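You operate a simulated robot arm through the tools that you are given. There is no shell and no other tool.

Carry out the task below with a simulated robot arm. There is one attempt and no reset: what you move stays moved.

TASK
Put things in order on the top of the steel bench. At the end: the black hub stands on top of the grey half mask; the blue cartridge stands where the clear mixing cup stood; the clear mixing cup from the top of the steel bench stands where the black hub stood; two of the brass weights from the top of the steel bench are in the silver soaking tray; whatever was shut is shut again. Leave all else as you found it, and nothing knocked over.

The check looks at the end state, three seconds after you hand in, the way a careful person would. Anything else that was tipped, shoved, dropped, spilled or broken makes it a failure.

THE ROBOT
A 6-joint arm with a two-finger gripper, fixed in place. Base frame: the origin is at the foot of the arm, x ahead of it, y to its left, z up; the work surface is at about z = 0. Lengths are in mm, angles in degrees, forces in N, time in s.
With the tool pointing down near the work surface it reaches from about 180 to 480 mm from the base axis. Its first joint turns from -66.0 to 66.0 degrees. Payload 1.76 kg.
The TCP is the grasp point between the finger pads, 29 mm short of the fingertips. In the tool frame z runs along the fingers and y along their closing line. The gripper opens to 82 mm; its body begins 58 mm behind the TCP.
Orientation is that of the tool frame in the base frame, as a unit quaternion [x, y, z, w]. With the fingers straight down and closing along the base's y, the tool's x points along the base's -x, its y along +y and its z along -z.

THE INTERFACE
- The arm moves only by the tool nudge_tool. Its argument "series" is a list of rows, each a list of 7 numbers: the shift along the base's x, y, z in mm, then the turn, a rotation vector about the base's x, y, z in degrees, then the finger opening in mm, from 0 to 82. In form: [[x, y, z, wx, wy, wz, grip], ...]. A call has 1 to 20 rows; each row is the pose to reach, as a shift and turn from the pose commanded when the call began. A row lasts 0.2 s, in which the tool goes at most 50 mm and 8.6 degrees; a call with a longer step from one row to the next is refused whole, and so is a gripper value outside its range. A pose out of reach is approached as far as the arm can. The call stops where the force on the tool passes 40 N (or 10 N more than at its start, if that is more) or the arm is blocked; 0.2 s more then pass. Each finger travels about 203.5 mm/s and halts on what it meets, pressing with about 34 N; the grip force reading is that of the motor and also rises with nothing between the fingers. The clock runs only during rows and for 0.2 s after the last one: add rows that repeat a pose to give the fingers time. It gives the time, the measured TCP pose, the force on the tool (base axes), the opening and the grip force at its end, in the units of the frame above (readings bear some noise), with the torque about the TCP (base axes, N m) and any sound that the robot's microphone picked up, and new pictures: "show" is both (left out), scene, wrist or none.
- Cameras (640 x 400 px; columns grow to the right, rows downward): "scene" is fixed at [39.6, 325.2, 413.2]; the picture's right is [-0.90, -0.44, 0.00], its down [-0.29, 0.59, -0.75] and it looks along [0.33, -0.67, -0.66] (base axes); focal length 214 px, centre (320, 200). "wrist" rides on the gripper at [79, 4, -89] in the tool frame; the picture's right is [-0.05, 1.00, 0.00], its down [-0.71, -0.04, -0.71] and it looks along [-0.71, -0.04, 0.71] (tool axes); focal length 256 px, centre (320, 200). There is no depth. A picture from a camera that has moved, and an enlarged one, comes with that camera's place and axes in the base frame and with its lens.
- enlarge(camera, box): a new picture of the part [left, top, right, bottom] of that camera's present view, enlarged. It takes no simulated time.
- sign_off(): hands the job in; it is judged then, once.

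Nothing tells you positions but the pictures and the camera data. Unless the task says otherwise, let go and move clear before handing in.

The tools are called after "Call:" by a JSON object that holds its "method" and its "body". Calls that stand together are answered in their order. nudge_tool: Moves the arm, as the interface text tells. Its arguments: {"type":"object","properties":{"series":{"type":"array","items":{"type":"array","items":{"type":"number"}}},"show":{"type":"string","enum":["both","scene","wrist","none"]}},"required":["series"]} The other tools are called the same way: enlarge (camera, box) takes an enlarged picture of a part of a camera's view; sign_off () hands the job in.

At the start:

```text
time: 0.0
tool_pos: [282.1, -93.6, 267.5]
tool_rot: [0.0, 1.0, 0.0, 0.0]
ft_force: [0.8, -0.2, -0.3]
ft_torque: [0.01, 0.0, -0.02]
opening: 82.1
grip_force: 0.1
```

scene: 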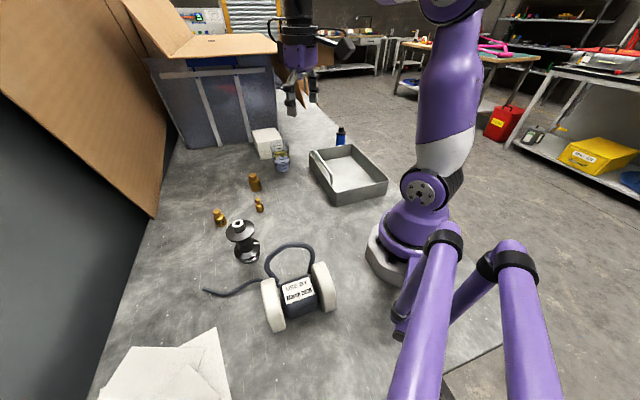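
wrist: 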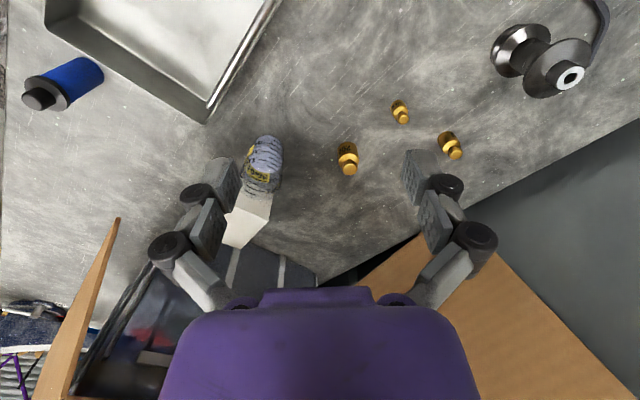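

I see a bench with a tray, brass weights, a black hub-like spool, a respirator-like half mask, a clear cup beside a white box, and a blue cartridge behind the tray. I'll look at enlarged views before moving anything.

Call:
{"method": "enlarge", "body": {"camera": "scene", "box": [180, 100, 400, 240]}}

Call:
{"method": "enlarge", "body": {"camera": "scene", "box": [180, 200, 360, 350]}}

Call:
{"method": "enlarge", "body": {"camera": "scene", "box": [100, 0, 360, 160]}}

Call:
{"method": "enlarge", "body": {"camera": "wrist", "box": [0, 0, 320, 200]}}

Call:
{"method": "enlarge", "body": {"camera": "wrist", "box": [320, 0, 640, 200]}}

Call:
{"method": "enlarge", "body": {"camera": "wrist", "box": [0, 200, 320, 400]}}

```text
2.86 times, centred on (290, 170) of scene
camera zoom: at [39.6, 325.2, 413.2], right [-0.9, -0.44, 0.0], down [-0.29, 0.59, -0.75], along [0.33, -0.67, -0.66], focal length 613 px, centre (406, 286)
```

zoom: 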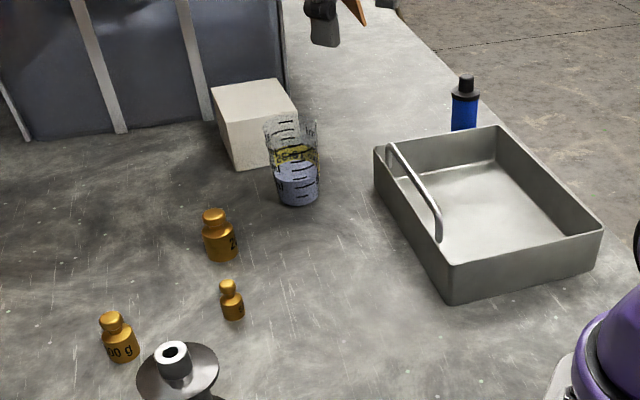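

```text
2.67 times, centred on (270, 275) of scene
camera zoom: at [39.6, 325.2, 413.2], right [-0.9, -0.44, 0.0], down [-0.29, 0.59, -0.75], along [0.33, -0.67, -0.66], focal length 572 px, centre (453, 0)
```

zoom: 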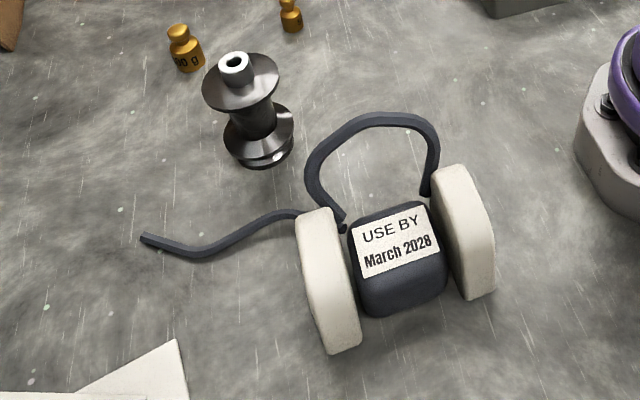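

```text
2.46 times, centred on (230, 80) of scene
camera zoom: at [39.6, 325.2, 413.2], right [-0.9, -0.44, 0.0], down [-0.29, 0.59, -0.75], along [0.33, -0.67, -0.66], focal length 528 px, centre (542, 495)
```

zoom: 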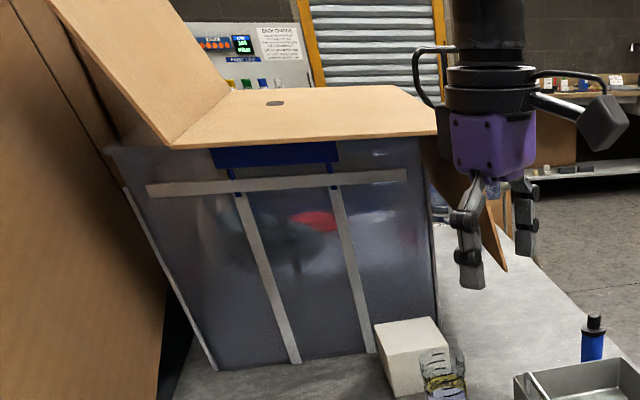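

```text
2.00 times, centred on (160, 100) of wrist
camera zoom: at [201.3, -88.7, 356.8], right [0.05, 1.0, 0.0], down [0.71, -0.04, 0.71], along [0.71, -0.04, -0.71], focal length 512 px, centre (640, 400)
```

zoom: 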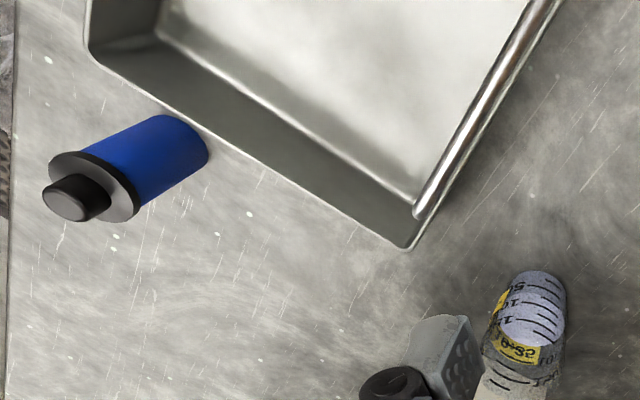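

```text
2.00 times, centred on (480, 100) of wrist
camera zoom: at [201.3, -88.7, 356.8], right [0.05, 1.0, 0.0], down [0.71, -0.04, 0.71], along [0.71, -0.04, -0.71], focal length 512 px, centre (0, 400)
```

zoom: 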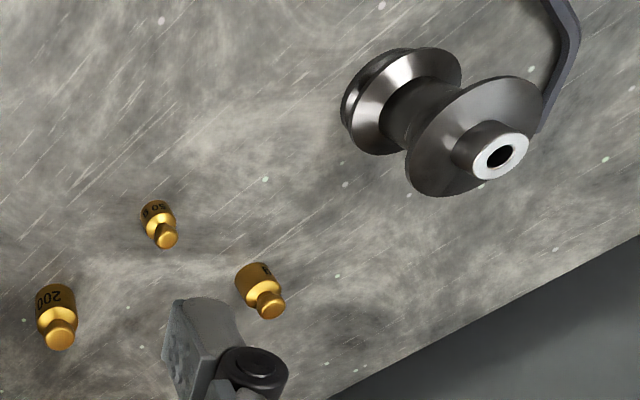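

```text
2.00 times, centred on (160, 300) of wrist
camera zoom: at [201.3, -88.7, 356.8], right [0.05, 1.0, 0.0], down [0.71, -0.04, 0.71], along [0.71, -0.04, -0.71], focal length 512 px, centre (640, 0)
```

zoom: 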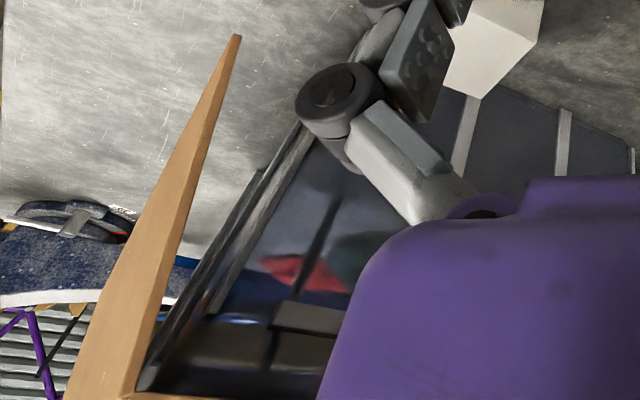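

The wrist view gives me first position estimates: hub near (308,150), cup near (435,-186), cartridge near (308,-400), and weights near (370,13), (430,97) and (447,-58). The mask is near (155,185). I'll move the wrist camera over the hub and mask to measure them better.

Call:
{"method": "nudge_tool", "body": {"series": [[-15, 35, 3, 0, 0, 6, 82], [-30, 70, 6, 0, 0, 12, 82], [-45, 105, 9, 0, 0, 18, 82], [-60, 140, 12, 0, 0, 24, 82], [-75, 175, 15, 0, 0, 30, 82], [-90, 210, 18, 0, 0, 36, 82], [-105, 245, 21, 0, 0, 42, 82], [-117, 284, 24, 0, 0, 48, 82], [-117, 284, 24, 0, 0, 48, 82]]}}

```text
time: 2.0
tool_pos: [164.3, 190.8, 290.0]
tool_rot: [-0.406, 0.914, 0.001, 0.0]
ft_force: [-1.0, -0.5, -0.3]
ft_torque: [-0.04, -0.04, 0.02]
opening: 81.9
grip_force: 0.0
camera wrist: at [107.1, 134.7, 380.7], right [-0.71, 0.71, 0.0], down [0.5, 0.5, 0.71], along [0.5, 0.5, -0.71], focal length 256 px, centre (320, 200)
```

scene: 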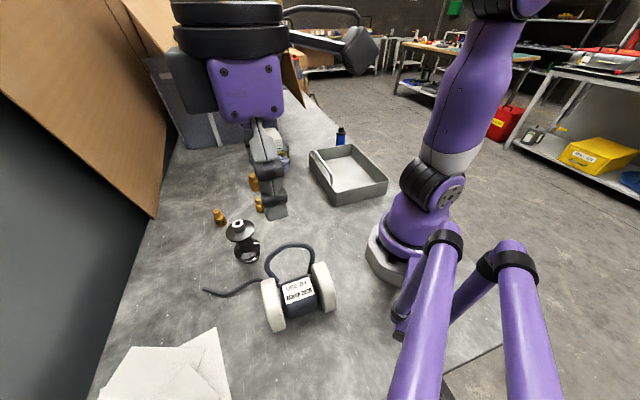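
wrist: 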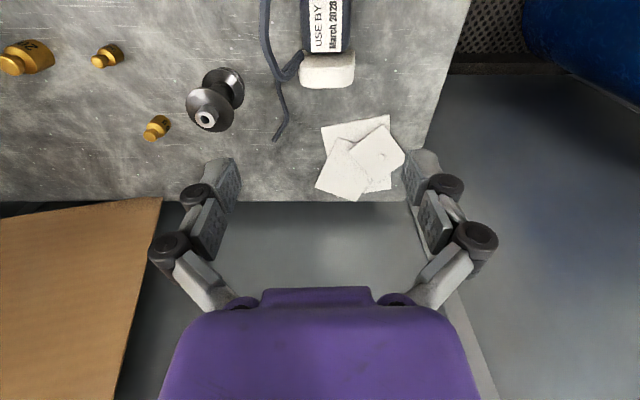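

The mask's label face points up, with a filter on each side, and the hub is up-left in this view. I'll enlarge both to measure them.

Call:
{"method": "enlarge", "body": {"camera": "wrist", "box": [160, 0, 400, 150]}}

Call:
{"method": "enlarge", "body": {"camera": "scene", "box": [220, 210, 350, 340]}}

```text
2.67 times, centred on (280, 75) of wrist
camera zoom: at [107.1, 134.7, 380.7], right [-0.71, 0.71, 0.0], down [0.5, 0.5, 0.71], along [0.5, 0.5, -0.71], focal length 683 px, centre (427, 533)
```

zoom: 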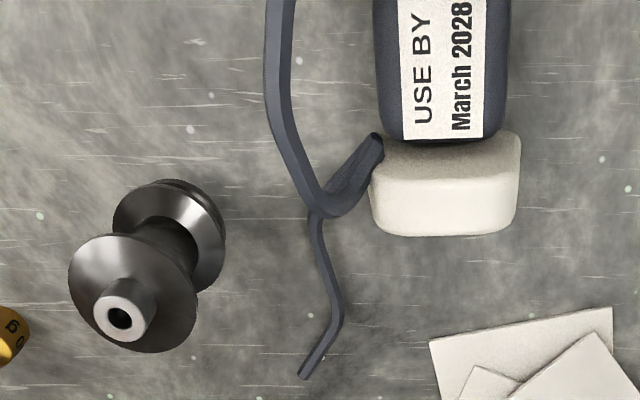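

```text
3.08 times, centred on (285, 275) of scene
camera zoom: at [39.6, 325.2, 413.2], right [-0.9, -0.44, 0.0], down [-0.29, 0.59, -0.75], along [0.33, -0.67, -0.66], focal length 660 px, centre (428, -31)
```

zoom: 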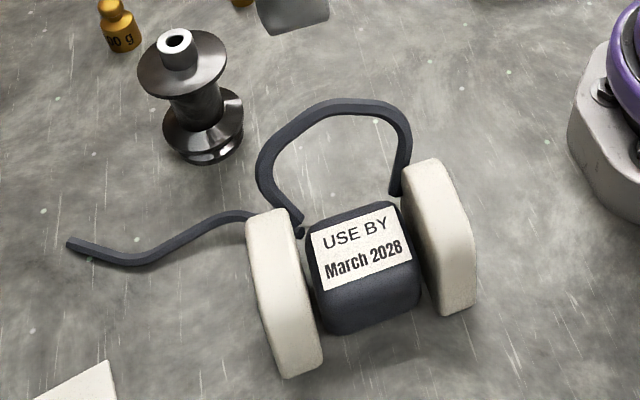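

The mask's label face is flat and level at about z=50, centred near (150,187). The hub is about 100 mm tall and sits near (307,144). I'll hover over the hub to measure it better.

Call:
{"method": "nudge_tool", "body": {"series": [[35, -12, -15, 0, 0, -5, 82], [70, -24, -30, 0, 0, -10, 82], [105, -36, -45, 0, 0, -15, 82], [142, -47, -60, 0, 0, -20, 82], [142, -47, -60, 0, 0, -20, 82], [142, -47, -60, 0, 0, -20, 82]]}}

```text
time: 3.4
tool_pos: [307.5, 144.3, 230.0]
tool_rot: [-0.241, 0.971, 0.0, 0.0]
ft_force: [-0.4, -0.9, -0.3]
ft_torque: [0.01, -0.01, -0.01]
opening: 82.0
grip_force: 0.1
camera wrist: at [233.9, 110.6, 319.6], right [-0.42, 0.91, 0.0], down [0.64, 0.3, 0.71], along [0.64, 0.3, -0.71], focal length 256 px, centre (320, 200)
```

scene: 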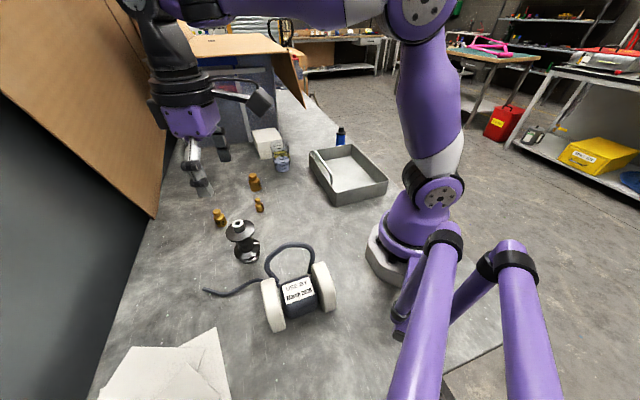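
wrist: 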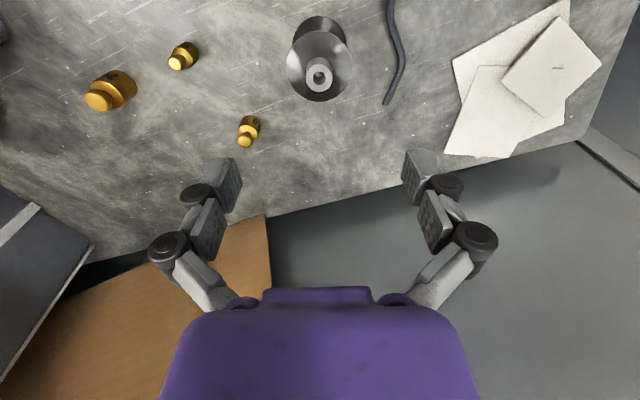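

The hub is almost centred between the fingers. I'll enlarge it to get its exact position and dimensions.

Call:
{"method": "enlarge", "body": {"camera": "wrist", "box": [240, 0, 400, 100]}}

Call:
{"method": "enlarge", "body": {"camera": "wrist", "box": [60, 20, 300, 170]}}

Call:
{"method": "enlarge", "body": {"camera": "scene", "box": [200, 200, 300, 280]}}

```text
4.00 times, centred on (320, 50) of wrist
camera zoom: at [233.9, 110.6, 319.6], right [-0.42, 0.91, 0.0], down [0.64, 0.3, 0.71], along [0.64, 0.3, -0.71], focal length 1024 px, centre (320, 800)
```

zoom: 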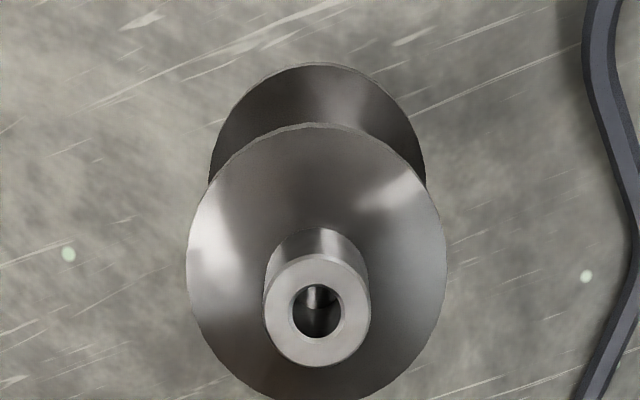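

```text
2.67 times, centred on (180, 95) of wrist
camera zoom: at [233.9, 110.6, 319.6], right [-0.42, 0.91, 0.0], down [0.64, 0.3, 0.71], along [0.64, 0.3, -0.71], focal length 683 px, centre (693, 480)
```

zoom: 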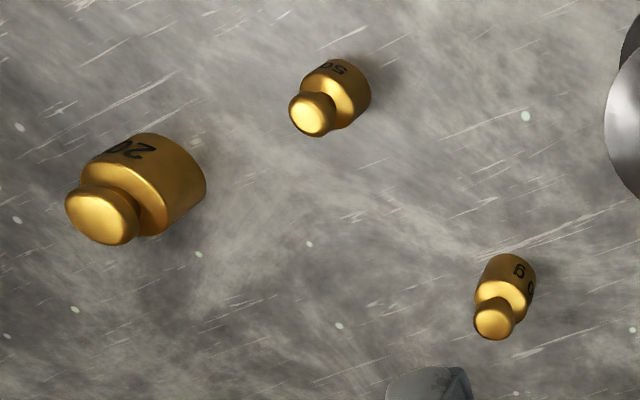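

```text
5.00 times, centred on (250, 240) of scene
camera zoom: at [39.6, 325.2, 413.2], right [-0.9, -0.44, 0.0], down [-0.29, 0.59, -0.75], along [0.33, -0.67, -0.66], focal length 1072 px, centre (670, 0)
```

zoom: 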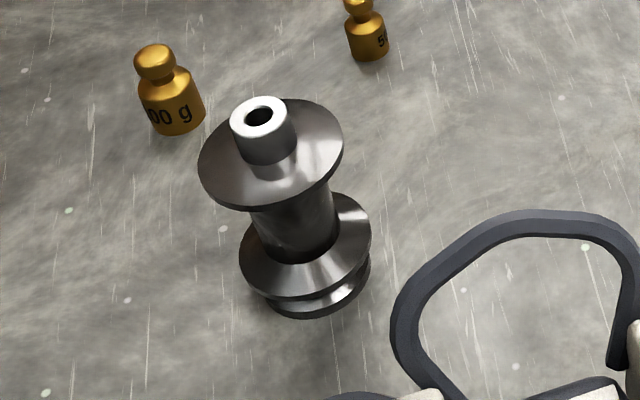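

The hub axis is at about (304.5,142.5), its top is at z≈105, and both flanges are about 57 mm across with the upper rim at z≈84. Before lifting it, I'll get a clearer view of the mask's top.

Call:
{"method": "nudge_tool", "body": {"series": [[-36, 1, 6, 0, 0, 5, 82], [-72, 2, 12, 0, 0, 10, 82], [-108, 3, 18, 0, 0, 15, 82], [-144, 4, 24, 0, 0, 20, 82], [-182, 5, 30, 0, 0, 23, 82], [-182, 5, 30, 0, 0, 23, 82], [-182, 5, 30, 0, 0, 23, 82]], "show": "wrist"}}

```text
time: 5.0
tool_pos: [124.7, 149.2, 260.9]
tool_rot: [-0.431, 0.902, 0.0, 0.0]
ft_force: [-0.7, -0.2, 0.7]
ft_torque: [0.02, 0.01, 0.0]
opening: 82.0
grip_force: 0.0
camera wrist: at [70.4, 90.4, 350.6], right [-0.74, 0.67, 0.0], down [0.47, 0.53, 0.71], along [0.47, 0.52, -0.71], focal length 256 px, centre (320, 200)
```

wrist: 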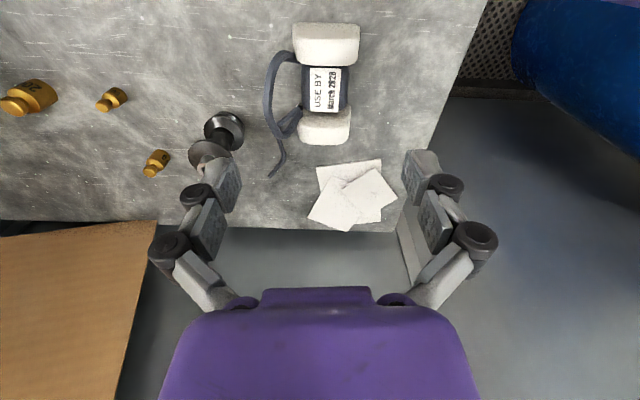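

Call:
{"method": "enlarge", "body": {"camera": "wrist", "box": [240, 10, 400, 160]}}

Call:
{"method": "enlarge", "body": {"camera": "scene", "box": [250, 250, 350, 340]}}

```text
2.67 times, centred on (320, 85) of wrist
camera zoom: at [70.4, 90.4, 350.6], right [-0.74, 0.67, 0.0], down [0.47, 0.53, 0.71], along [0.47, 0.52, -0.71], focal length 683 px, centre (320, 507)
```

zoom: 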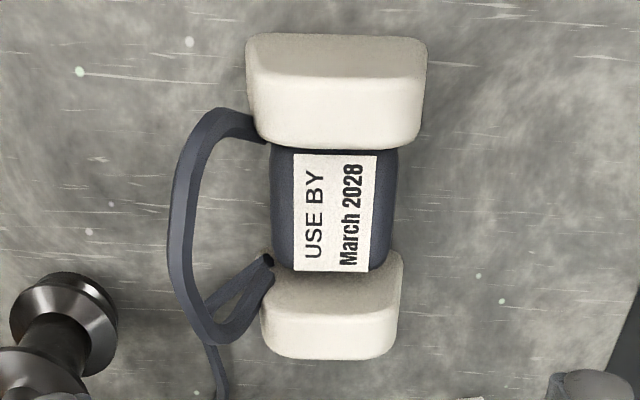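

```text
4.44 times, centred on (300, 295) of scene
camera zoom: at [39.6, 325.2, 413.2], right [-0.9, -0.44, 0.0], down [-0.29, 0.59, -0.75], along [0.33, -0.67, -0.66], focal length 953 px, centre (409, -222)
```

zoom: 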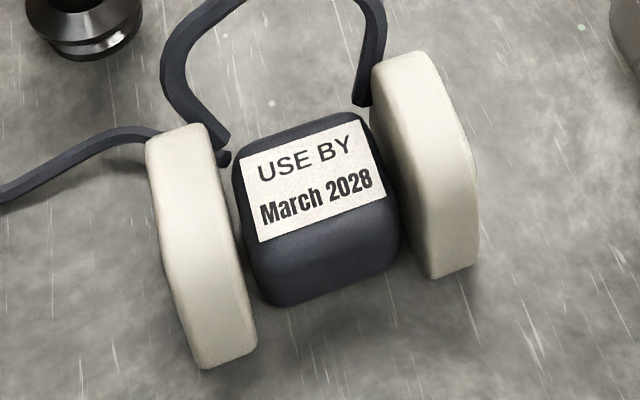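

The mask's body top is at z≈50, centred at about (149,184.5). The filters reach z≈60 with a gap of about 67 mm, so the hub's 47 mm foot fits between them. Next I'll return to the hub and hover low over it.

Call:
{"method": "nudge_tool", "body": {"series": [[36, -1, -6, 0, 0, -5, 82], [72, -2, -12, 0, 0, -10, 82], [108, -3, -18, 0, 0, -15, 82], [144, -4, -30, 0, 0, -20, 82], [179.4, -5.9, -61.5, 0, 0, -23, 82], [179.4, -5.9, -90, 0, 0, -23, 82], [179.4, -5.9, -108, 0, 0, -23, 82], [179.4, -5.9, -108, 0, 0, -23, 82]]}}

```text
time: 6.8
tool_pos: [305.1, 143.9, 151.6]
tool_rot: [-0.242, 0.97, 0.0, 0.0]
ft_force: [-0.6, -0.3, 0.7]
ft_torque: [-0.03, -0.01, -0.02]
opening: 82.0
grip_force: 0.0
camera wrist: at [231.1, 110.5, 242.3], right [-0.42, 0.91, 0.0], down [0.64, 0.3, 0.71], along [0.64, 0.3, -0.71], focal length 256 px, centre (320, 200)
```

scene: 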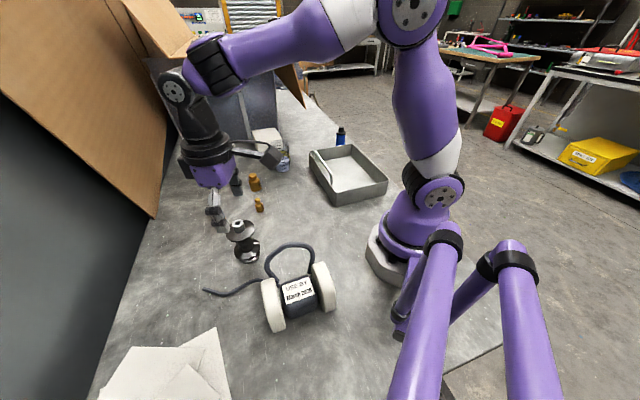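
wrist: 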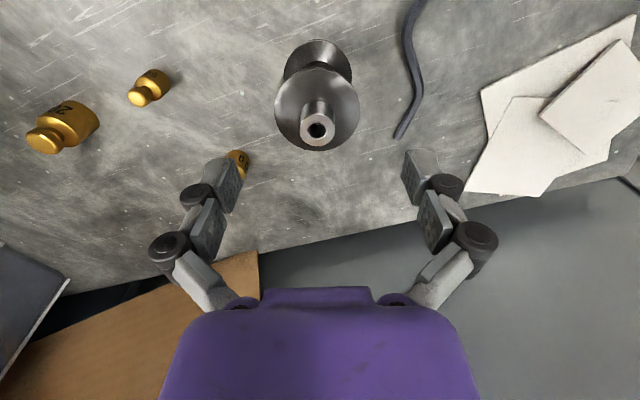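

The hub is centred between the fingers to within about 2 mm. I'll descend to the upper flange rim and close.

Call:
{"method": "nudge_tool", "body": {"series": [[-1, 0, -25, 0, 0, 0, 82], [-1.5, 0, -50, 0, 0, 0, 82], [-1.5, 0, -67, 0, 0, 0, 82], [-1.5, 0, -67, 0, 0, 0, 82], [-1.5, 0, -67, 0, 0, 0, 68], [-1.5, 0, -67, 0, 0, 0, 60], [-1.5, 0, -67, 0, 0, 0, 50], [-1.5, 0, -67, 0, 0, 0, 50], [-1.5, 0, -67, 0, 0, 0, 50]]}}

```text
time: 8.8
tool_pos: [302.3, 143.2, 85.6]
tool_rot: [-0.243, 0.97, 0.0, 0.0]
ft_force: [-0.6, -1.3, 8.2]
ft_torque: [-0.04, 0.09, -0.07]
opening: 53.6
grip_force: 34.1
camera wrist: at [229.3, 110.1, 176.0], right [-0.42, 0.91, 0.0], down [0.64, 0.3, 0.71], along [0.64, 0.3, -0.71], focal length 256 px, centre (320, 200)
```

scene: 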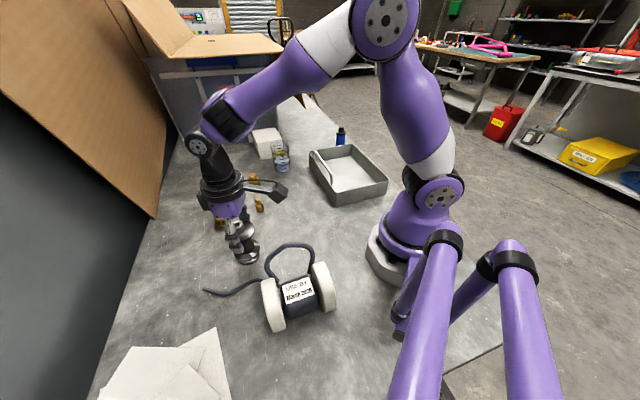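
wrist: 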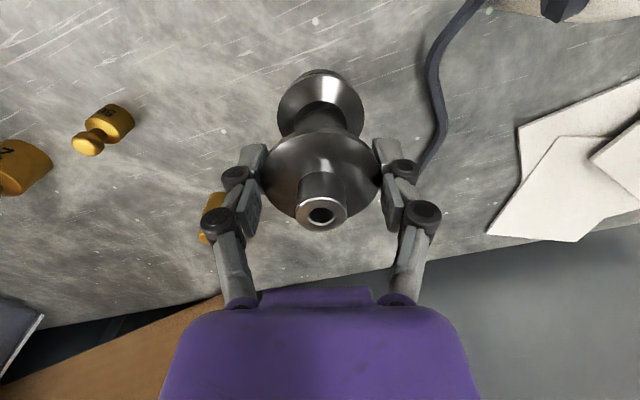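

The fingers hold the flange at 53.6 mm. I'll lift it a little to test the grip.

Call:
{"method": "nudge_tool", "body": {"series": [[0, 0, 5, 0, 0, 0, 48], [0, 0, 15, 0, 0, 0, 48], [0, 0, 30, 0, 0, 0, 48], [0, 0, 30, 0, 0, 0, 48]]}}

```text
time: 9.8
tool_pos: [303.0, 142.7, 116.6]
tool_rot: [-0.242, 0.97, 0.001, 0.0]
ft_force: [0.3, 1.7, -2.3]
ft_torque: [0.02, 0.0, 0.01]
opening: 53.1
grip_force: 33.8
camera wrist: at [229.7, 109.5, 206.4], right [-0.42, 0.91, 0.0], down [0.64, 0.3, 0.71], along [0.64, 0.3, -0.71], focal length 256 px, centre (320, 200)
```

scene: 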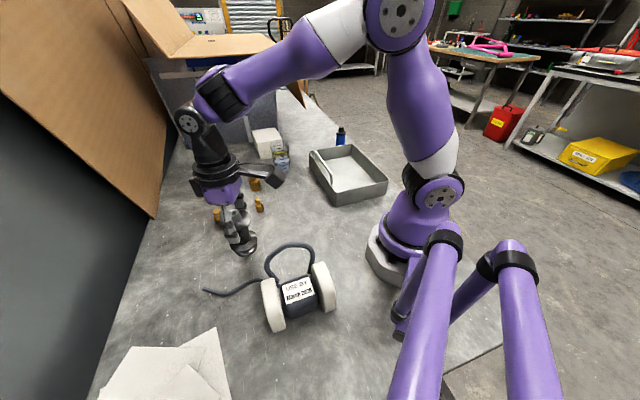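
wrist: 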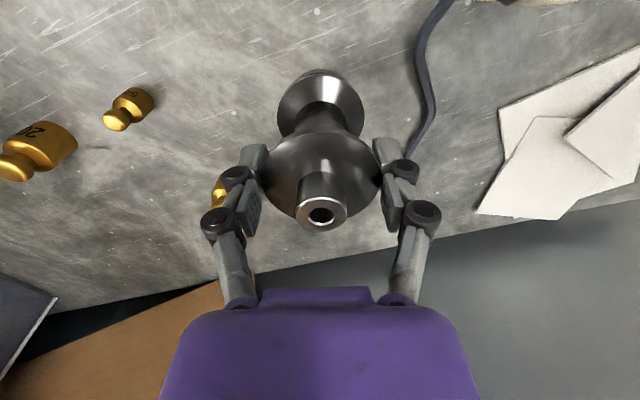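

The hub is up and weighs about 0.25 kg. I'll raise it and carry it over the mask, stopping above the target to check.

Call:
{"method": "nudge_tool", "body": {"series": [[0, 0, 25, 0, 0, 0, 48], [0, 0, 50, 0, 0, 0, 48], [-10, 3, 68, 0, 0, 2, 48], [-32, 9, 70, 0, 0, 5, 48], [-56, 16, 70, 0, 0, 8, 48], [-80, 23, 70, 0, 0, 12, 48], [-104, 30, 70, 0, 0, 16, 48], [-128, 37, 70, 0, 0, 19, 48], [-145, 41, 70, 0, 0, 22, 48], [-152.8, 43.1, 70, 0, 0, 22, 48], [-152.8, 43.1, 70, 0, 0, 22, 48], [-152.8, 43.1, 70, 0, 0, 22, 48]]}}

```text
time: 12.4
tool_pos: [149.2, 185.4, 186.4]
tool_rot: [-0.423, 0.906, 0.001, 0.001]
ft_force: [0.2, 0.7, -2.1]
ft_torque: [-0.03, 0.05, 0.04]
opening: 53.4
grip_force: 33.9
camera wrist: at [94.3, 128.0, 275.8], right [-0.73, 0.68, 0.0], down [0.48, 0.52, 0.71], along [0.48, 0.52, -0.71], focal length 256 px, centre (320, 200)
```

scene: 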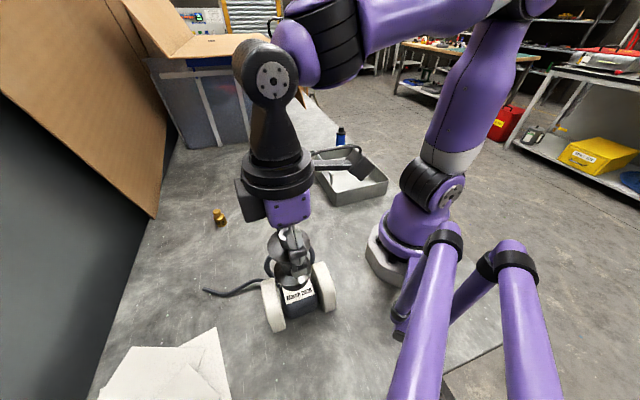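
wrist: 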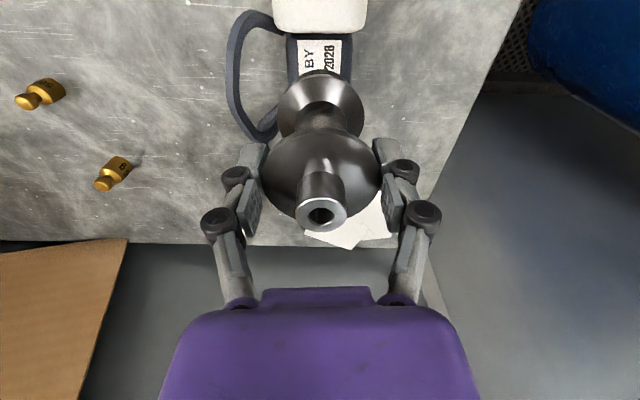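

The hub is above the mask, with its foot about 50 mm over the label. I'll check the alignment in enlarged views.

Call:
{"method": "enlarge", "body": {"camera": "scene", "box": [240, 220, 350, 340]}}

Call:
{"method": "enlarge", "body": {"camera": "wrist", "box": [220, 0, 420, 240]}}

```text
3.33 times, centred on (295, 280) of scene
camera zoom: at [39.6, 325.2, 413.2], right [-0.9, -0.44, 0.0], down [-0.29, 0.59, -0.75], along [0.33, -0.67, -0.66], focal length 715 px, centre (403, -67)
```

zoom: 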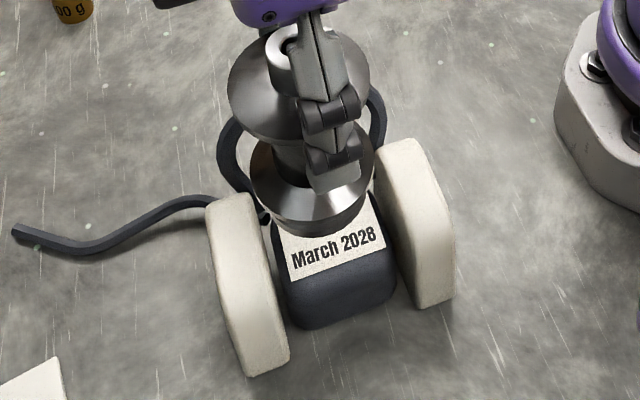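

```text
1.67 times, centred on (320, 120) of wrist
camera zoom: at [94.3, 128.0, 275.8], right [-0.73, 0.68, 0.0], down [0.48, 0.52, 0.71], along [0.48, 0.52, -0.71], focal length 427 px, centre (320, 333)
```

zoom: 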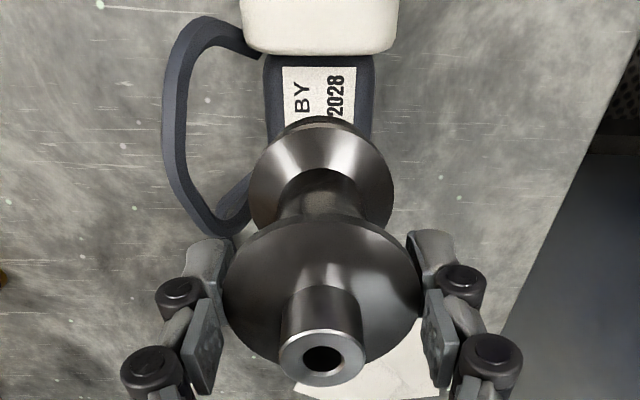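

The alignment looks good to within about 2 mm. I'll lower the hub close to the mask and then feel for contact.

Call:
{"method": "nudge_tool", "body": {"series": [[-0.5, -1, -12, 0, 0, 0, 48], [-0.5, -1, -24, 0, 0, 0, 48], [-0.5, -1, -36, 0, 0, 0, 48], [-0.5, -1, -44, 0, 0, 0, 48], [-0.5, -1, -46, 0, 0, 0, 48], [-0.5, -1, -46, 0, 0, 0, 48]], "show": "scene"}}

Call:
{"method": "enlarge", "body": {"camera": "scene", "box": [240, 220, 350, 340]}}

```text
time: 13.8
tool_pos: [149.0, 185.7, 140.0]
tool_rot: [-0.423, 0.906, 0.001, 0.0]
ft_force: [-0.2, -0.5, -1.7]
ft_torque: [-0.05, 0.03, -0.03]
opening: 53.5
grip_force: 33.9
```

scene: 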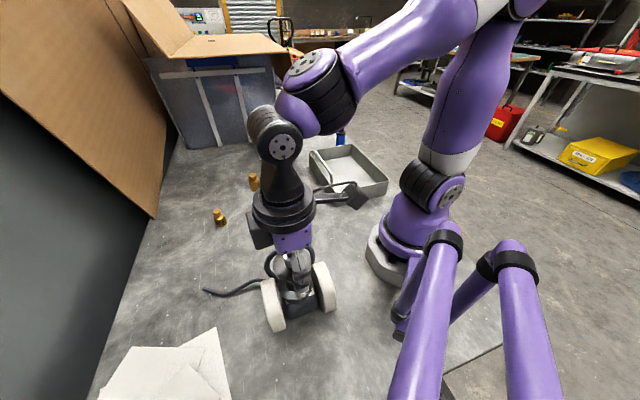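

```text
3.33 times, centred on (295, 280) of scene
camera zoom: at [39.6, 325.2, 413.2], right [-0.9, -0.44, 0.0], down [-0.29, 0.59, -0.75], along [0.33, -0.67, -0.66], focal length 715 px, centre (403, -67)
```

zoom: 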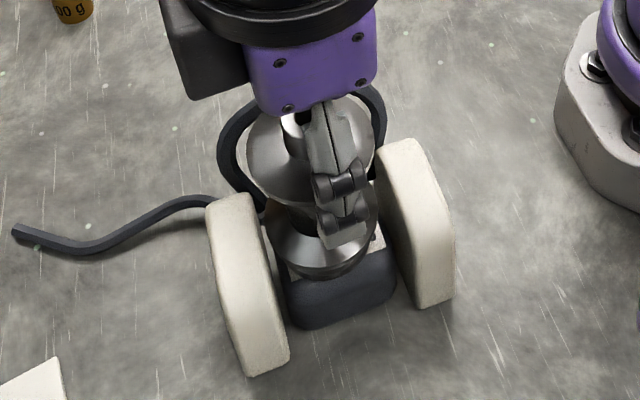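

Call:
{"method": "nudge_tool", "body": {"series": [[0, 0, -1, 0, 0, 0, 48], [0, 0, -2, 0, 0, 0, 48], [0, 0, -3, 0, 0, 0, 48], [0, 0, -3, 0, 0, 0, 48]], "show": "none"}}

```text
time: 14.8
tool_pos: [149.6, 185.3, 136.5]
tool_rot: [-0.423, 0.906, 0.0, 0.0]
ft_force: [-0.7, -0.1, -2.7]
ft_torque: [0.0, 0.02, 0.01]
opening: 53.4
grip_force: 33.8
```

Call:
{"method": "nudge_tool", "body": {"series": [[0, 0, -1, 0, 0, 0, 48], [0, 0, -2, 0, 0, 0, 48], [0, 0, -2, 0, 0, 0, 48]], "show": "none"}}

```text
time: 15.6
tool_pos: [148.9, 185.6, 135.2]
tool_rot: [-0.422, 0.907, -0.001, 0.001]
ft_force: [-1.3, -4.0, 16.7]
ft_torque: [-0.17, 0.16, -0.03]
opening: 53.9
grip_force: 34.2
```

I feel contact at z≈135, which matches a mask top at about 50 mm. I'll ease off slightly, then open slowly.

Call:
{"method": "nudge_tool", "body": {"series": [[0, 0, 0.8, 0, 0, 0, 48], [0, 0, 1.0, 0, 0, 0, 48], [0, 0, 1.0, 0, 0, 0, 55], [0, 0, 1.0, 0, 0, 0, 58], [0, 0, 1.0, 0, 0, 0, 64], [0, 0, 1.0, 0, 0, 0, 72], [0, 0, 1.0, 0, 0, 0, 82], [0, 0, 1.0, 0, 0, 0, 82]]}}

Call:
{"method": "enlarge", "body": {"camera": "scene", "box": [240, 220, 350, 340]}}

```text
time: 17.4
tool_pos: [149.4, 184.0, 136.2]
tool_rot: [-0.423, 0.906, 0.0, 0.0]
ft_force: [-0.2, 0.3, 1.2]
ft_torque: [0.02, 0.0, 0.02]
opening: 81.8
grip_force: 0.1
camera wrist: at [94.1, 127.1, 225.7], right [-0.73, 0.68, 0.0], down [0.48, 0.52, 0.71], along [0.48, 0.52, -0.71], focal length 256 px, centre (320, 200)
```

scene: 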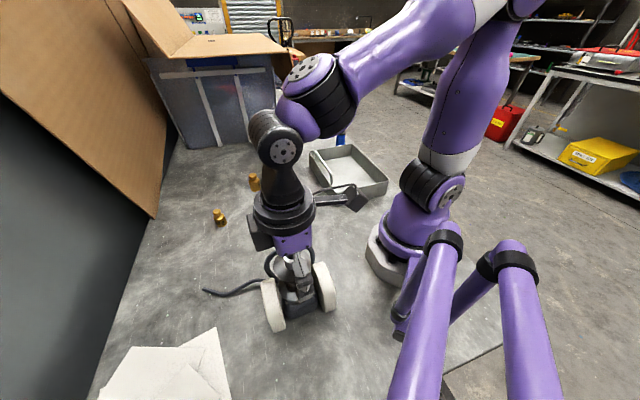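
wrist: 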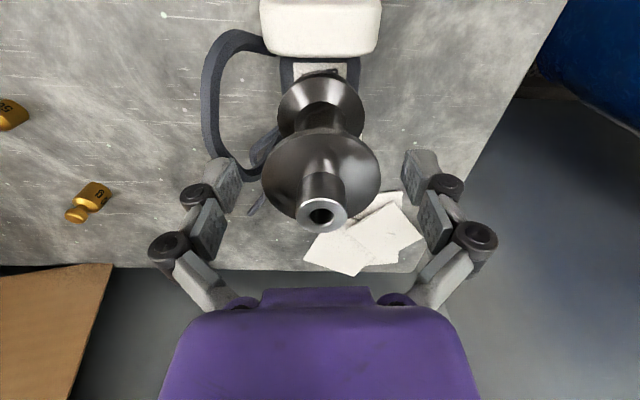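

```text
3.33 times, centred on (295, 280) of scene
camera zoom: at [39.6, 325.2, 413.2], right [-0.9, -0.44, 0.0], down [-0.29, 0.59, -0.75], along [0.33, -0.67, -0.66], focal length 715 px, centre (403, -67)
```

zoom: 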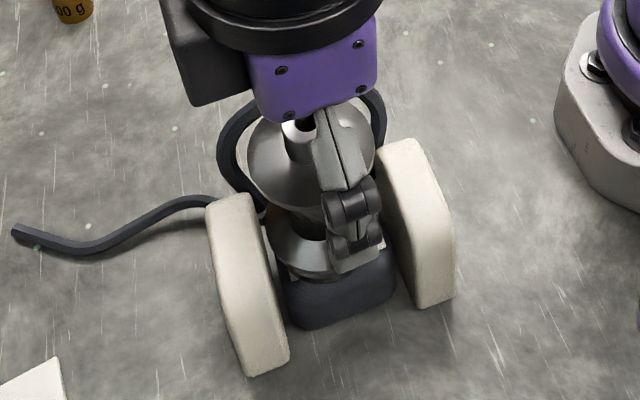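

The hub stands on the mask and the fingers are clear. I'll rise straight up, check it from above, and swing toward the cup.

Call:
{"method": "nudge_tool", "body": {"series": [[0, 0, 20, 0, 0, 0, 82], [0, 0, 60, 0, 0, 0, 82], [0, 0, 105, 0, 0, 0, 82], [18, -30, 110, 0, 0, -7, 82], [36, -65, 115, 0, 0, -15, 82], [54, -97, 120, 0, 0, -22, 82], [72, -130, 125, 0, 0, -30, 82], [90, -163, 125, 0, 0, -37, 82], [108, -195, 125, 0, 0, -45, 82], [126, -227, 125, 0, 0, -52, 82], [144, -260, 125, 0, 0, -60, 82], [162, -292, 125, 0, 0, -67, 82], [181, -325, 125, 0, 0, -73, 82], [181, -325, 125, 0, 0, -73, 82], [181, -325, 125, 0, 0, -73, 82]]}}

Call:
{"method": "enlarge", "body": {"camera": "scene", "box": [240, 220, 350, 340]}}

```text
time: 20.6
tool_pos: [331.3, -140.8, 260.6]
tool_rot: [0.2, 0.98, 0.0, 0.0]
ft_force: [0.0, 0.2, 0.4]
ft_torque: [-0.02, 0.01, -0.01]
opening: 82.1
grip_force: 0.0
camera wrist: at [258.3, -106.1, 350.3], right [0.44, 0.9, 0.0], down [0.64, -0.31, 0.71], along [0.63, -0.31, -0.71], focal length 256 px, centre (320, 200)
```

scene: 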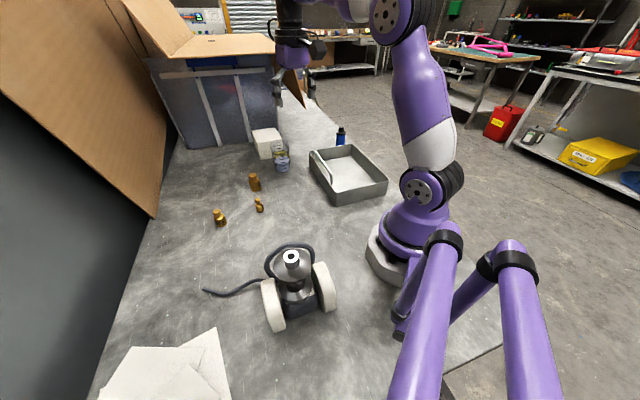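
wrist: 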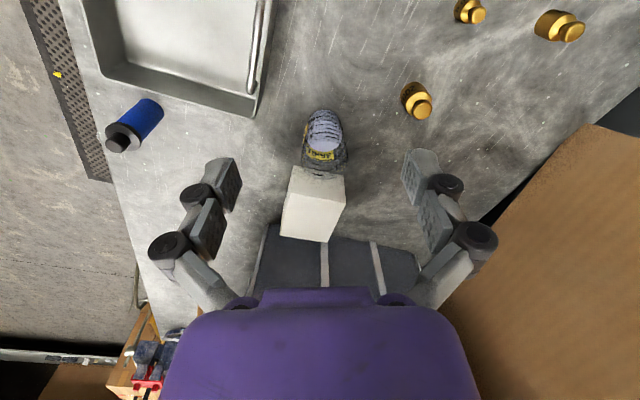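

```text
3.33 times, centred on (295, 280) of scene
camera zoom: at [39.6, 325.2, 413.2], right [-0.9, -0.44, 0.0], down [-0.29, 0.59, -0.75], along [0.33, -0.67, -0.66], focal length 715 px, centre (403, -67)
```

zoom: 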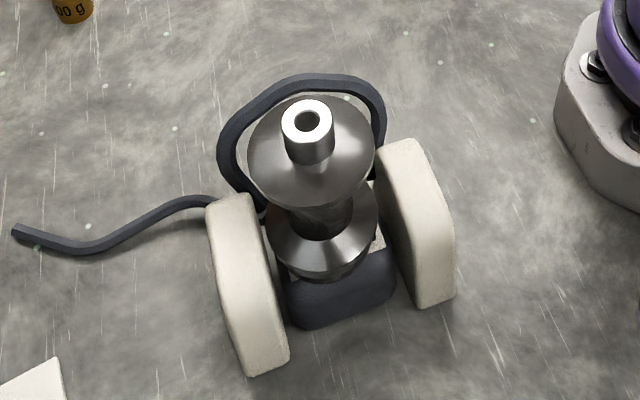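

The hub stands upright on the mask. Now I'll look at the cup, the white box and the cartridge.

Call:
{"method": "enlarge", "body": {"camera": "wrist", "box": [240, 80, 400, 260]}}

Call:
{"method": "enlarge", "body": {"camera": "scene", "box": [240, 120, 320, 190]}}

Call:
{"method": "enlarge", "body": {"camera": "wrist", "box": [60, 0, 280, 180]}}

Call:
{"method": "enlarge", "body": {"camera": "scene", "box": [300, 110, 400, 210]}}

```text
2.22 times, centred on (320, 170) of wrist
camera zoom: at [258.3, -106.1, 350.3], right [0.44, 0.9, 0.0], down [0.64, -0.31, 0.71], along [0.63, -0.31, -0.71], focal length 569 px, centre (320, 267)
```

zoom: 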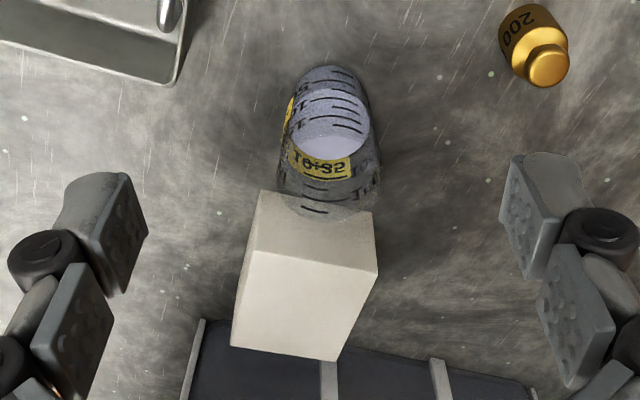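

```text
5.71 times, centred on (280, 155) of scene
camera zoom: at [39.6, 325.2, 413.2], right [-0.9, -0.44, 0.0], down [-0.29, 0.59, -0.75], along [0.33, -0.67, -0.66], focal length 1226 px, centre (549, 457)
```

zoom: 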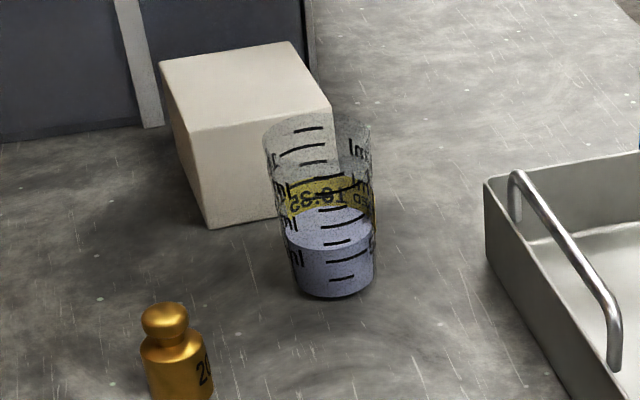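

```text
2.22 times, centred on (170, 90) of wrist
camera zoom: at [258.3, -106.1, 350.3], right [0.44, 0.9, 0.0], down [0.64, -0.31, 0.71], along [0.63, -0.31, -0.71], focal length 569 px, centre (653, 444)
```

zoom: 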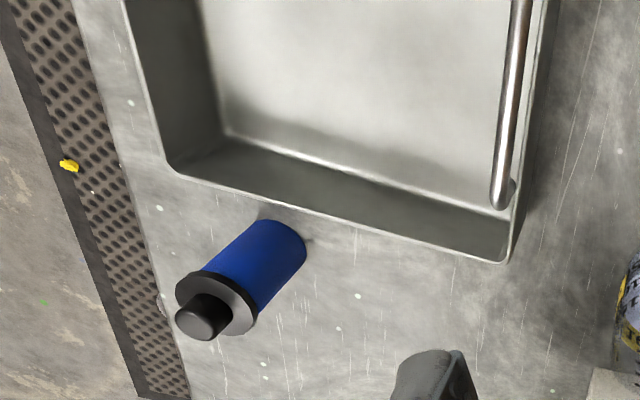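

```text
4.00 times, centred on (350, 160) of scene
camera zoom: at [39.6, 325.2, 413.2], right [-0.9, -0.44, 0.0], down [-0.29, 0.59, -0.75], along [0.33, -0.67, -0.66], focal length 858 px, centre (200, 360)
```

zoom: 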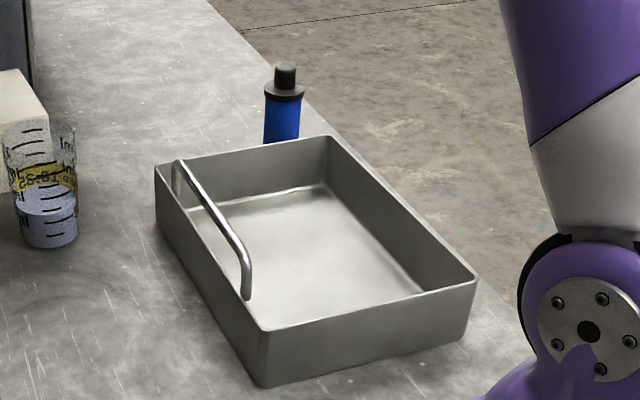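

The cup holds liquid, is about 94 mm tall, tapers from about 45 to 61 mm, and stands at about (434,-185). The white box is about 55 mm clear of it. I'll hover over the cup to check the centring.

Call:
{"method": "nudge_tool", "body": {"series": [[26, -11, -10, 0, 0, 0, 82], [52, -22, -30, 0, 0, 0, 82], [78, -34, -50, 0, 0, 0, 82], [103.3, -44.6, -71.5, 0, 0, 0, 82], [103.3, -44.6, -71.5, 0, 0, 0, 82], [103.3, -44.6, -71.5, 0, 0, 0, 82]]}}

Call:
{"method": "enlarge", "body": {"camera": "wrist", "box": [220, 20, 420, 200]}}

Call:
{"method": "enlarge", "body": {"camera": "scene", "box": [220, 60, 350, 200]}}

```text
time: 22.0
tool_pos: [412.9, -175.3, 190.5]
tool_rot: [0.199, 0.98, 0.0, 0.0]
ft_force: [0.3, -0.4, -0.4]
ft_torque: [0.0, -0.02, 0.05]
opening: 81.9
grip_force: 0.1
out of reach, approached as far as the arm can: row 3, 4, 5, 6
camera wrist: at [340.1, -140.7, 280.3], right [0.44, 0.9, 0.0], down [0.64, -0.31, 0.71], along [0.64, -0.31, -0.71], focal length 256 px, centre (320, 200)
```

scene: 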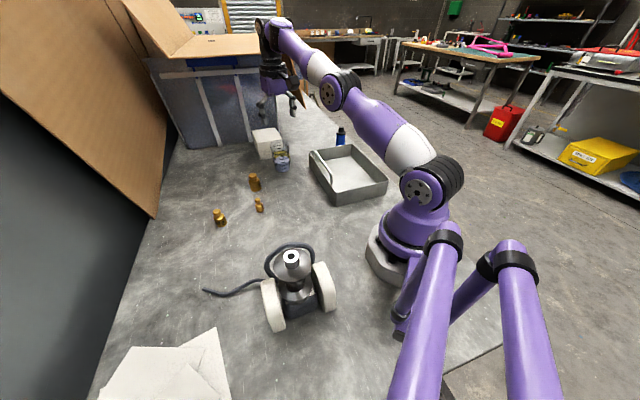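
wrist: 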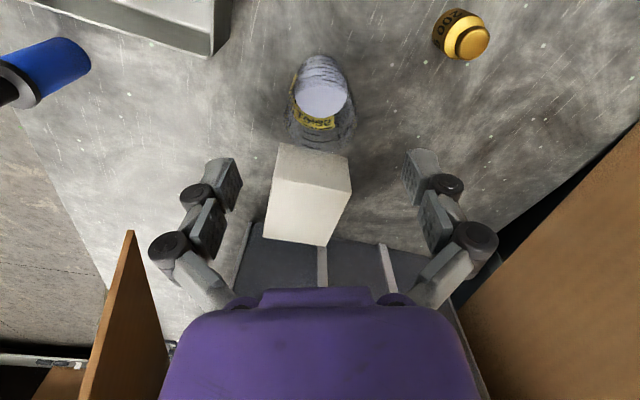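

```text
2.22 times, centred on (320, 110) of wrist
camera zoom: at [340.1, -140.7, 280.3], right [0.44, 0.9, 0.0], down [0.64, -0.31, 0.71], along [0.64, -0.31, -0.71], focal length 569 px, centre (320, 400)
```

zoom: 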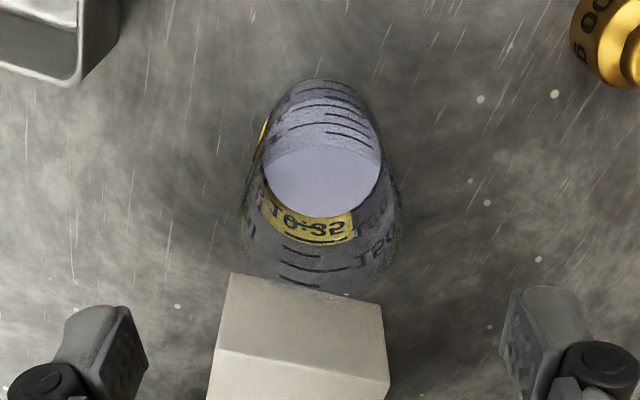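

```text
2.86 times, centred on (285, 130) of scene
camera zoom: at [39.6, 325.2, 413.2], right [-0.9, -0.44, 0.0], down [-0.29, 0.59, -0.75], along [0.33, -0.67, -0.66], focal length 613 px, centre (420, 400)
```

zoom: 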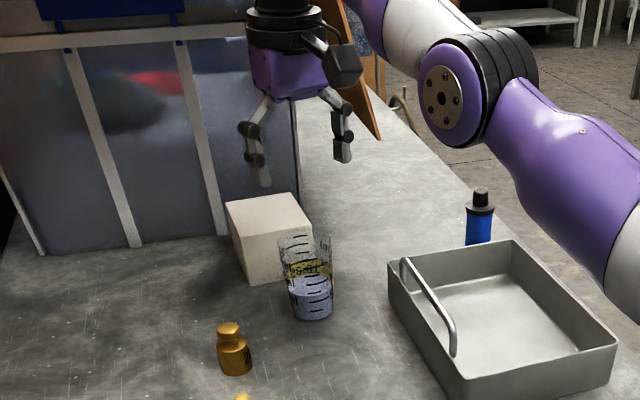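

The arm can't reach that radius with the tool vertical at z=190, but its reach grows lower down. The cup is centred laterally, so I'll step down to z≈145 and see where the arm goes.

Call:
{"method": "nudge_tool", "body": {"series": [[-14, 6, -15, 0, 0, 0, 82], [-12, 5, -30, 0, 0, 0, 82], [-10, 4, -45, 0, 0, 0, 82], [-10, 4, -45, 0, 0, 0, 82]], "show": "wrist"}}

```text
time: 23.0
tool_pos: [401.6, -170.2, 145.7]
tool_rot: [0.199, 0.98, 0.0, 0.001]
ft_force: [-0.4, -0.7, 0.2]
ft_torque: [0.0, 0.03, 0.0]
opening: 81.9
grip_force: 0.1
camera wrist: at [330.2, -136.4, 235.4], right [0.44, 0.9, 0.0], down [0.64, -0.31, 0.71], along [0.64, -0.31, -0.71], focal length 256 px, centre (320, 200)
```

wrist: 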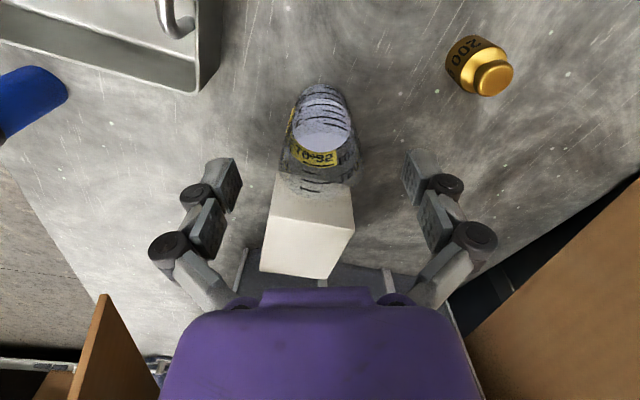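

The cup is still centred laterally. I'll descend along an outward diagonal to straddle it and check partway.

Call:
{"method": "nudge_tool", "body": {"series": [[13.4, -5.8, -6, 0, 0, 0, 82], [22.4, -9.8, -18, 0, 0, 0, 82], [26, -11.3, -32, 0, 0, 0, 82], [28.4, -12.3, -46, 0, 0, 0, 82], [28.4, -12.3, -46, 0, 0, 0, 82]]}}

Call:
{"method": "enlarge", "body": {"camera": "scene", "box": [230, 90, 340, 190]}}

```text
time: 24.2
tool_pos: [431.0, -182.9, 98.7]
tool_rot: [0.199, 0.98, 0.001, 0.0]
ft_force: [-0.1, -1.0, 0.0]
ft_torque: [0.02, 0.01, 0.0]
opening: 82.0
grip_force: 0.0
camera wrist: at [358.4, -149.0, 189.3], right [0.44, 0.9, 0.0], down [0.64, -0.31, 0.71], along [0.64, -0.31, -0.71], focal length 256 px, centre (320, 200)
```

scene: 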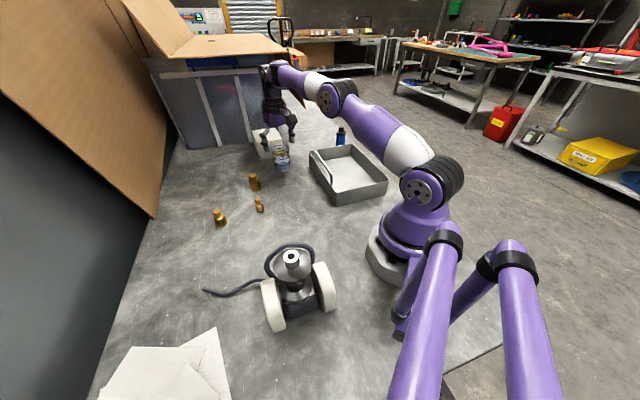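
wrist: 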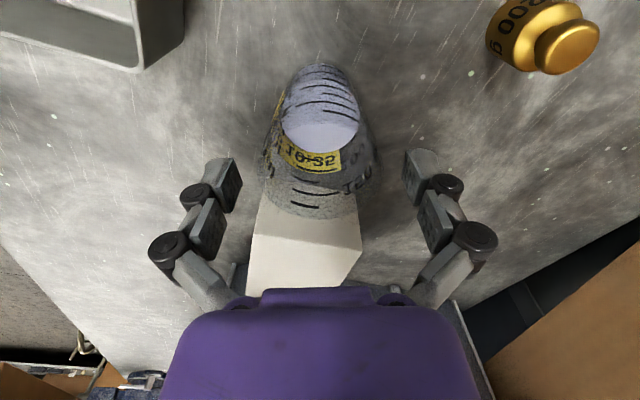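

```text
4.00 times, centred on (285, 140) of scene
camera zoom: at [39.6, 325.2, 413.2], right [-0.9, -0.44, 0.0], down [-0.29, 0.59, -0.75], along [0.33, -0.67, -0.66], focal length 858 px, centre (460, 440)
```

zoom: 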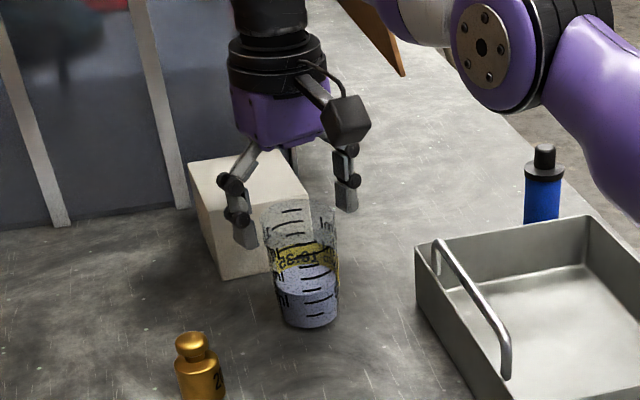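

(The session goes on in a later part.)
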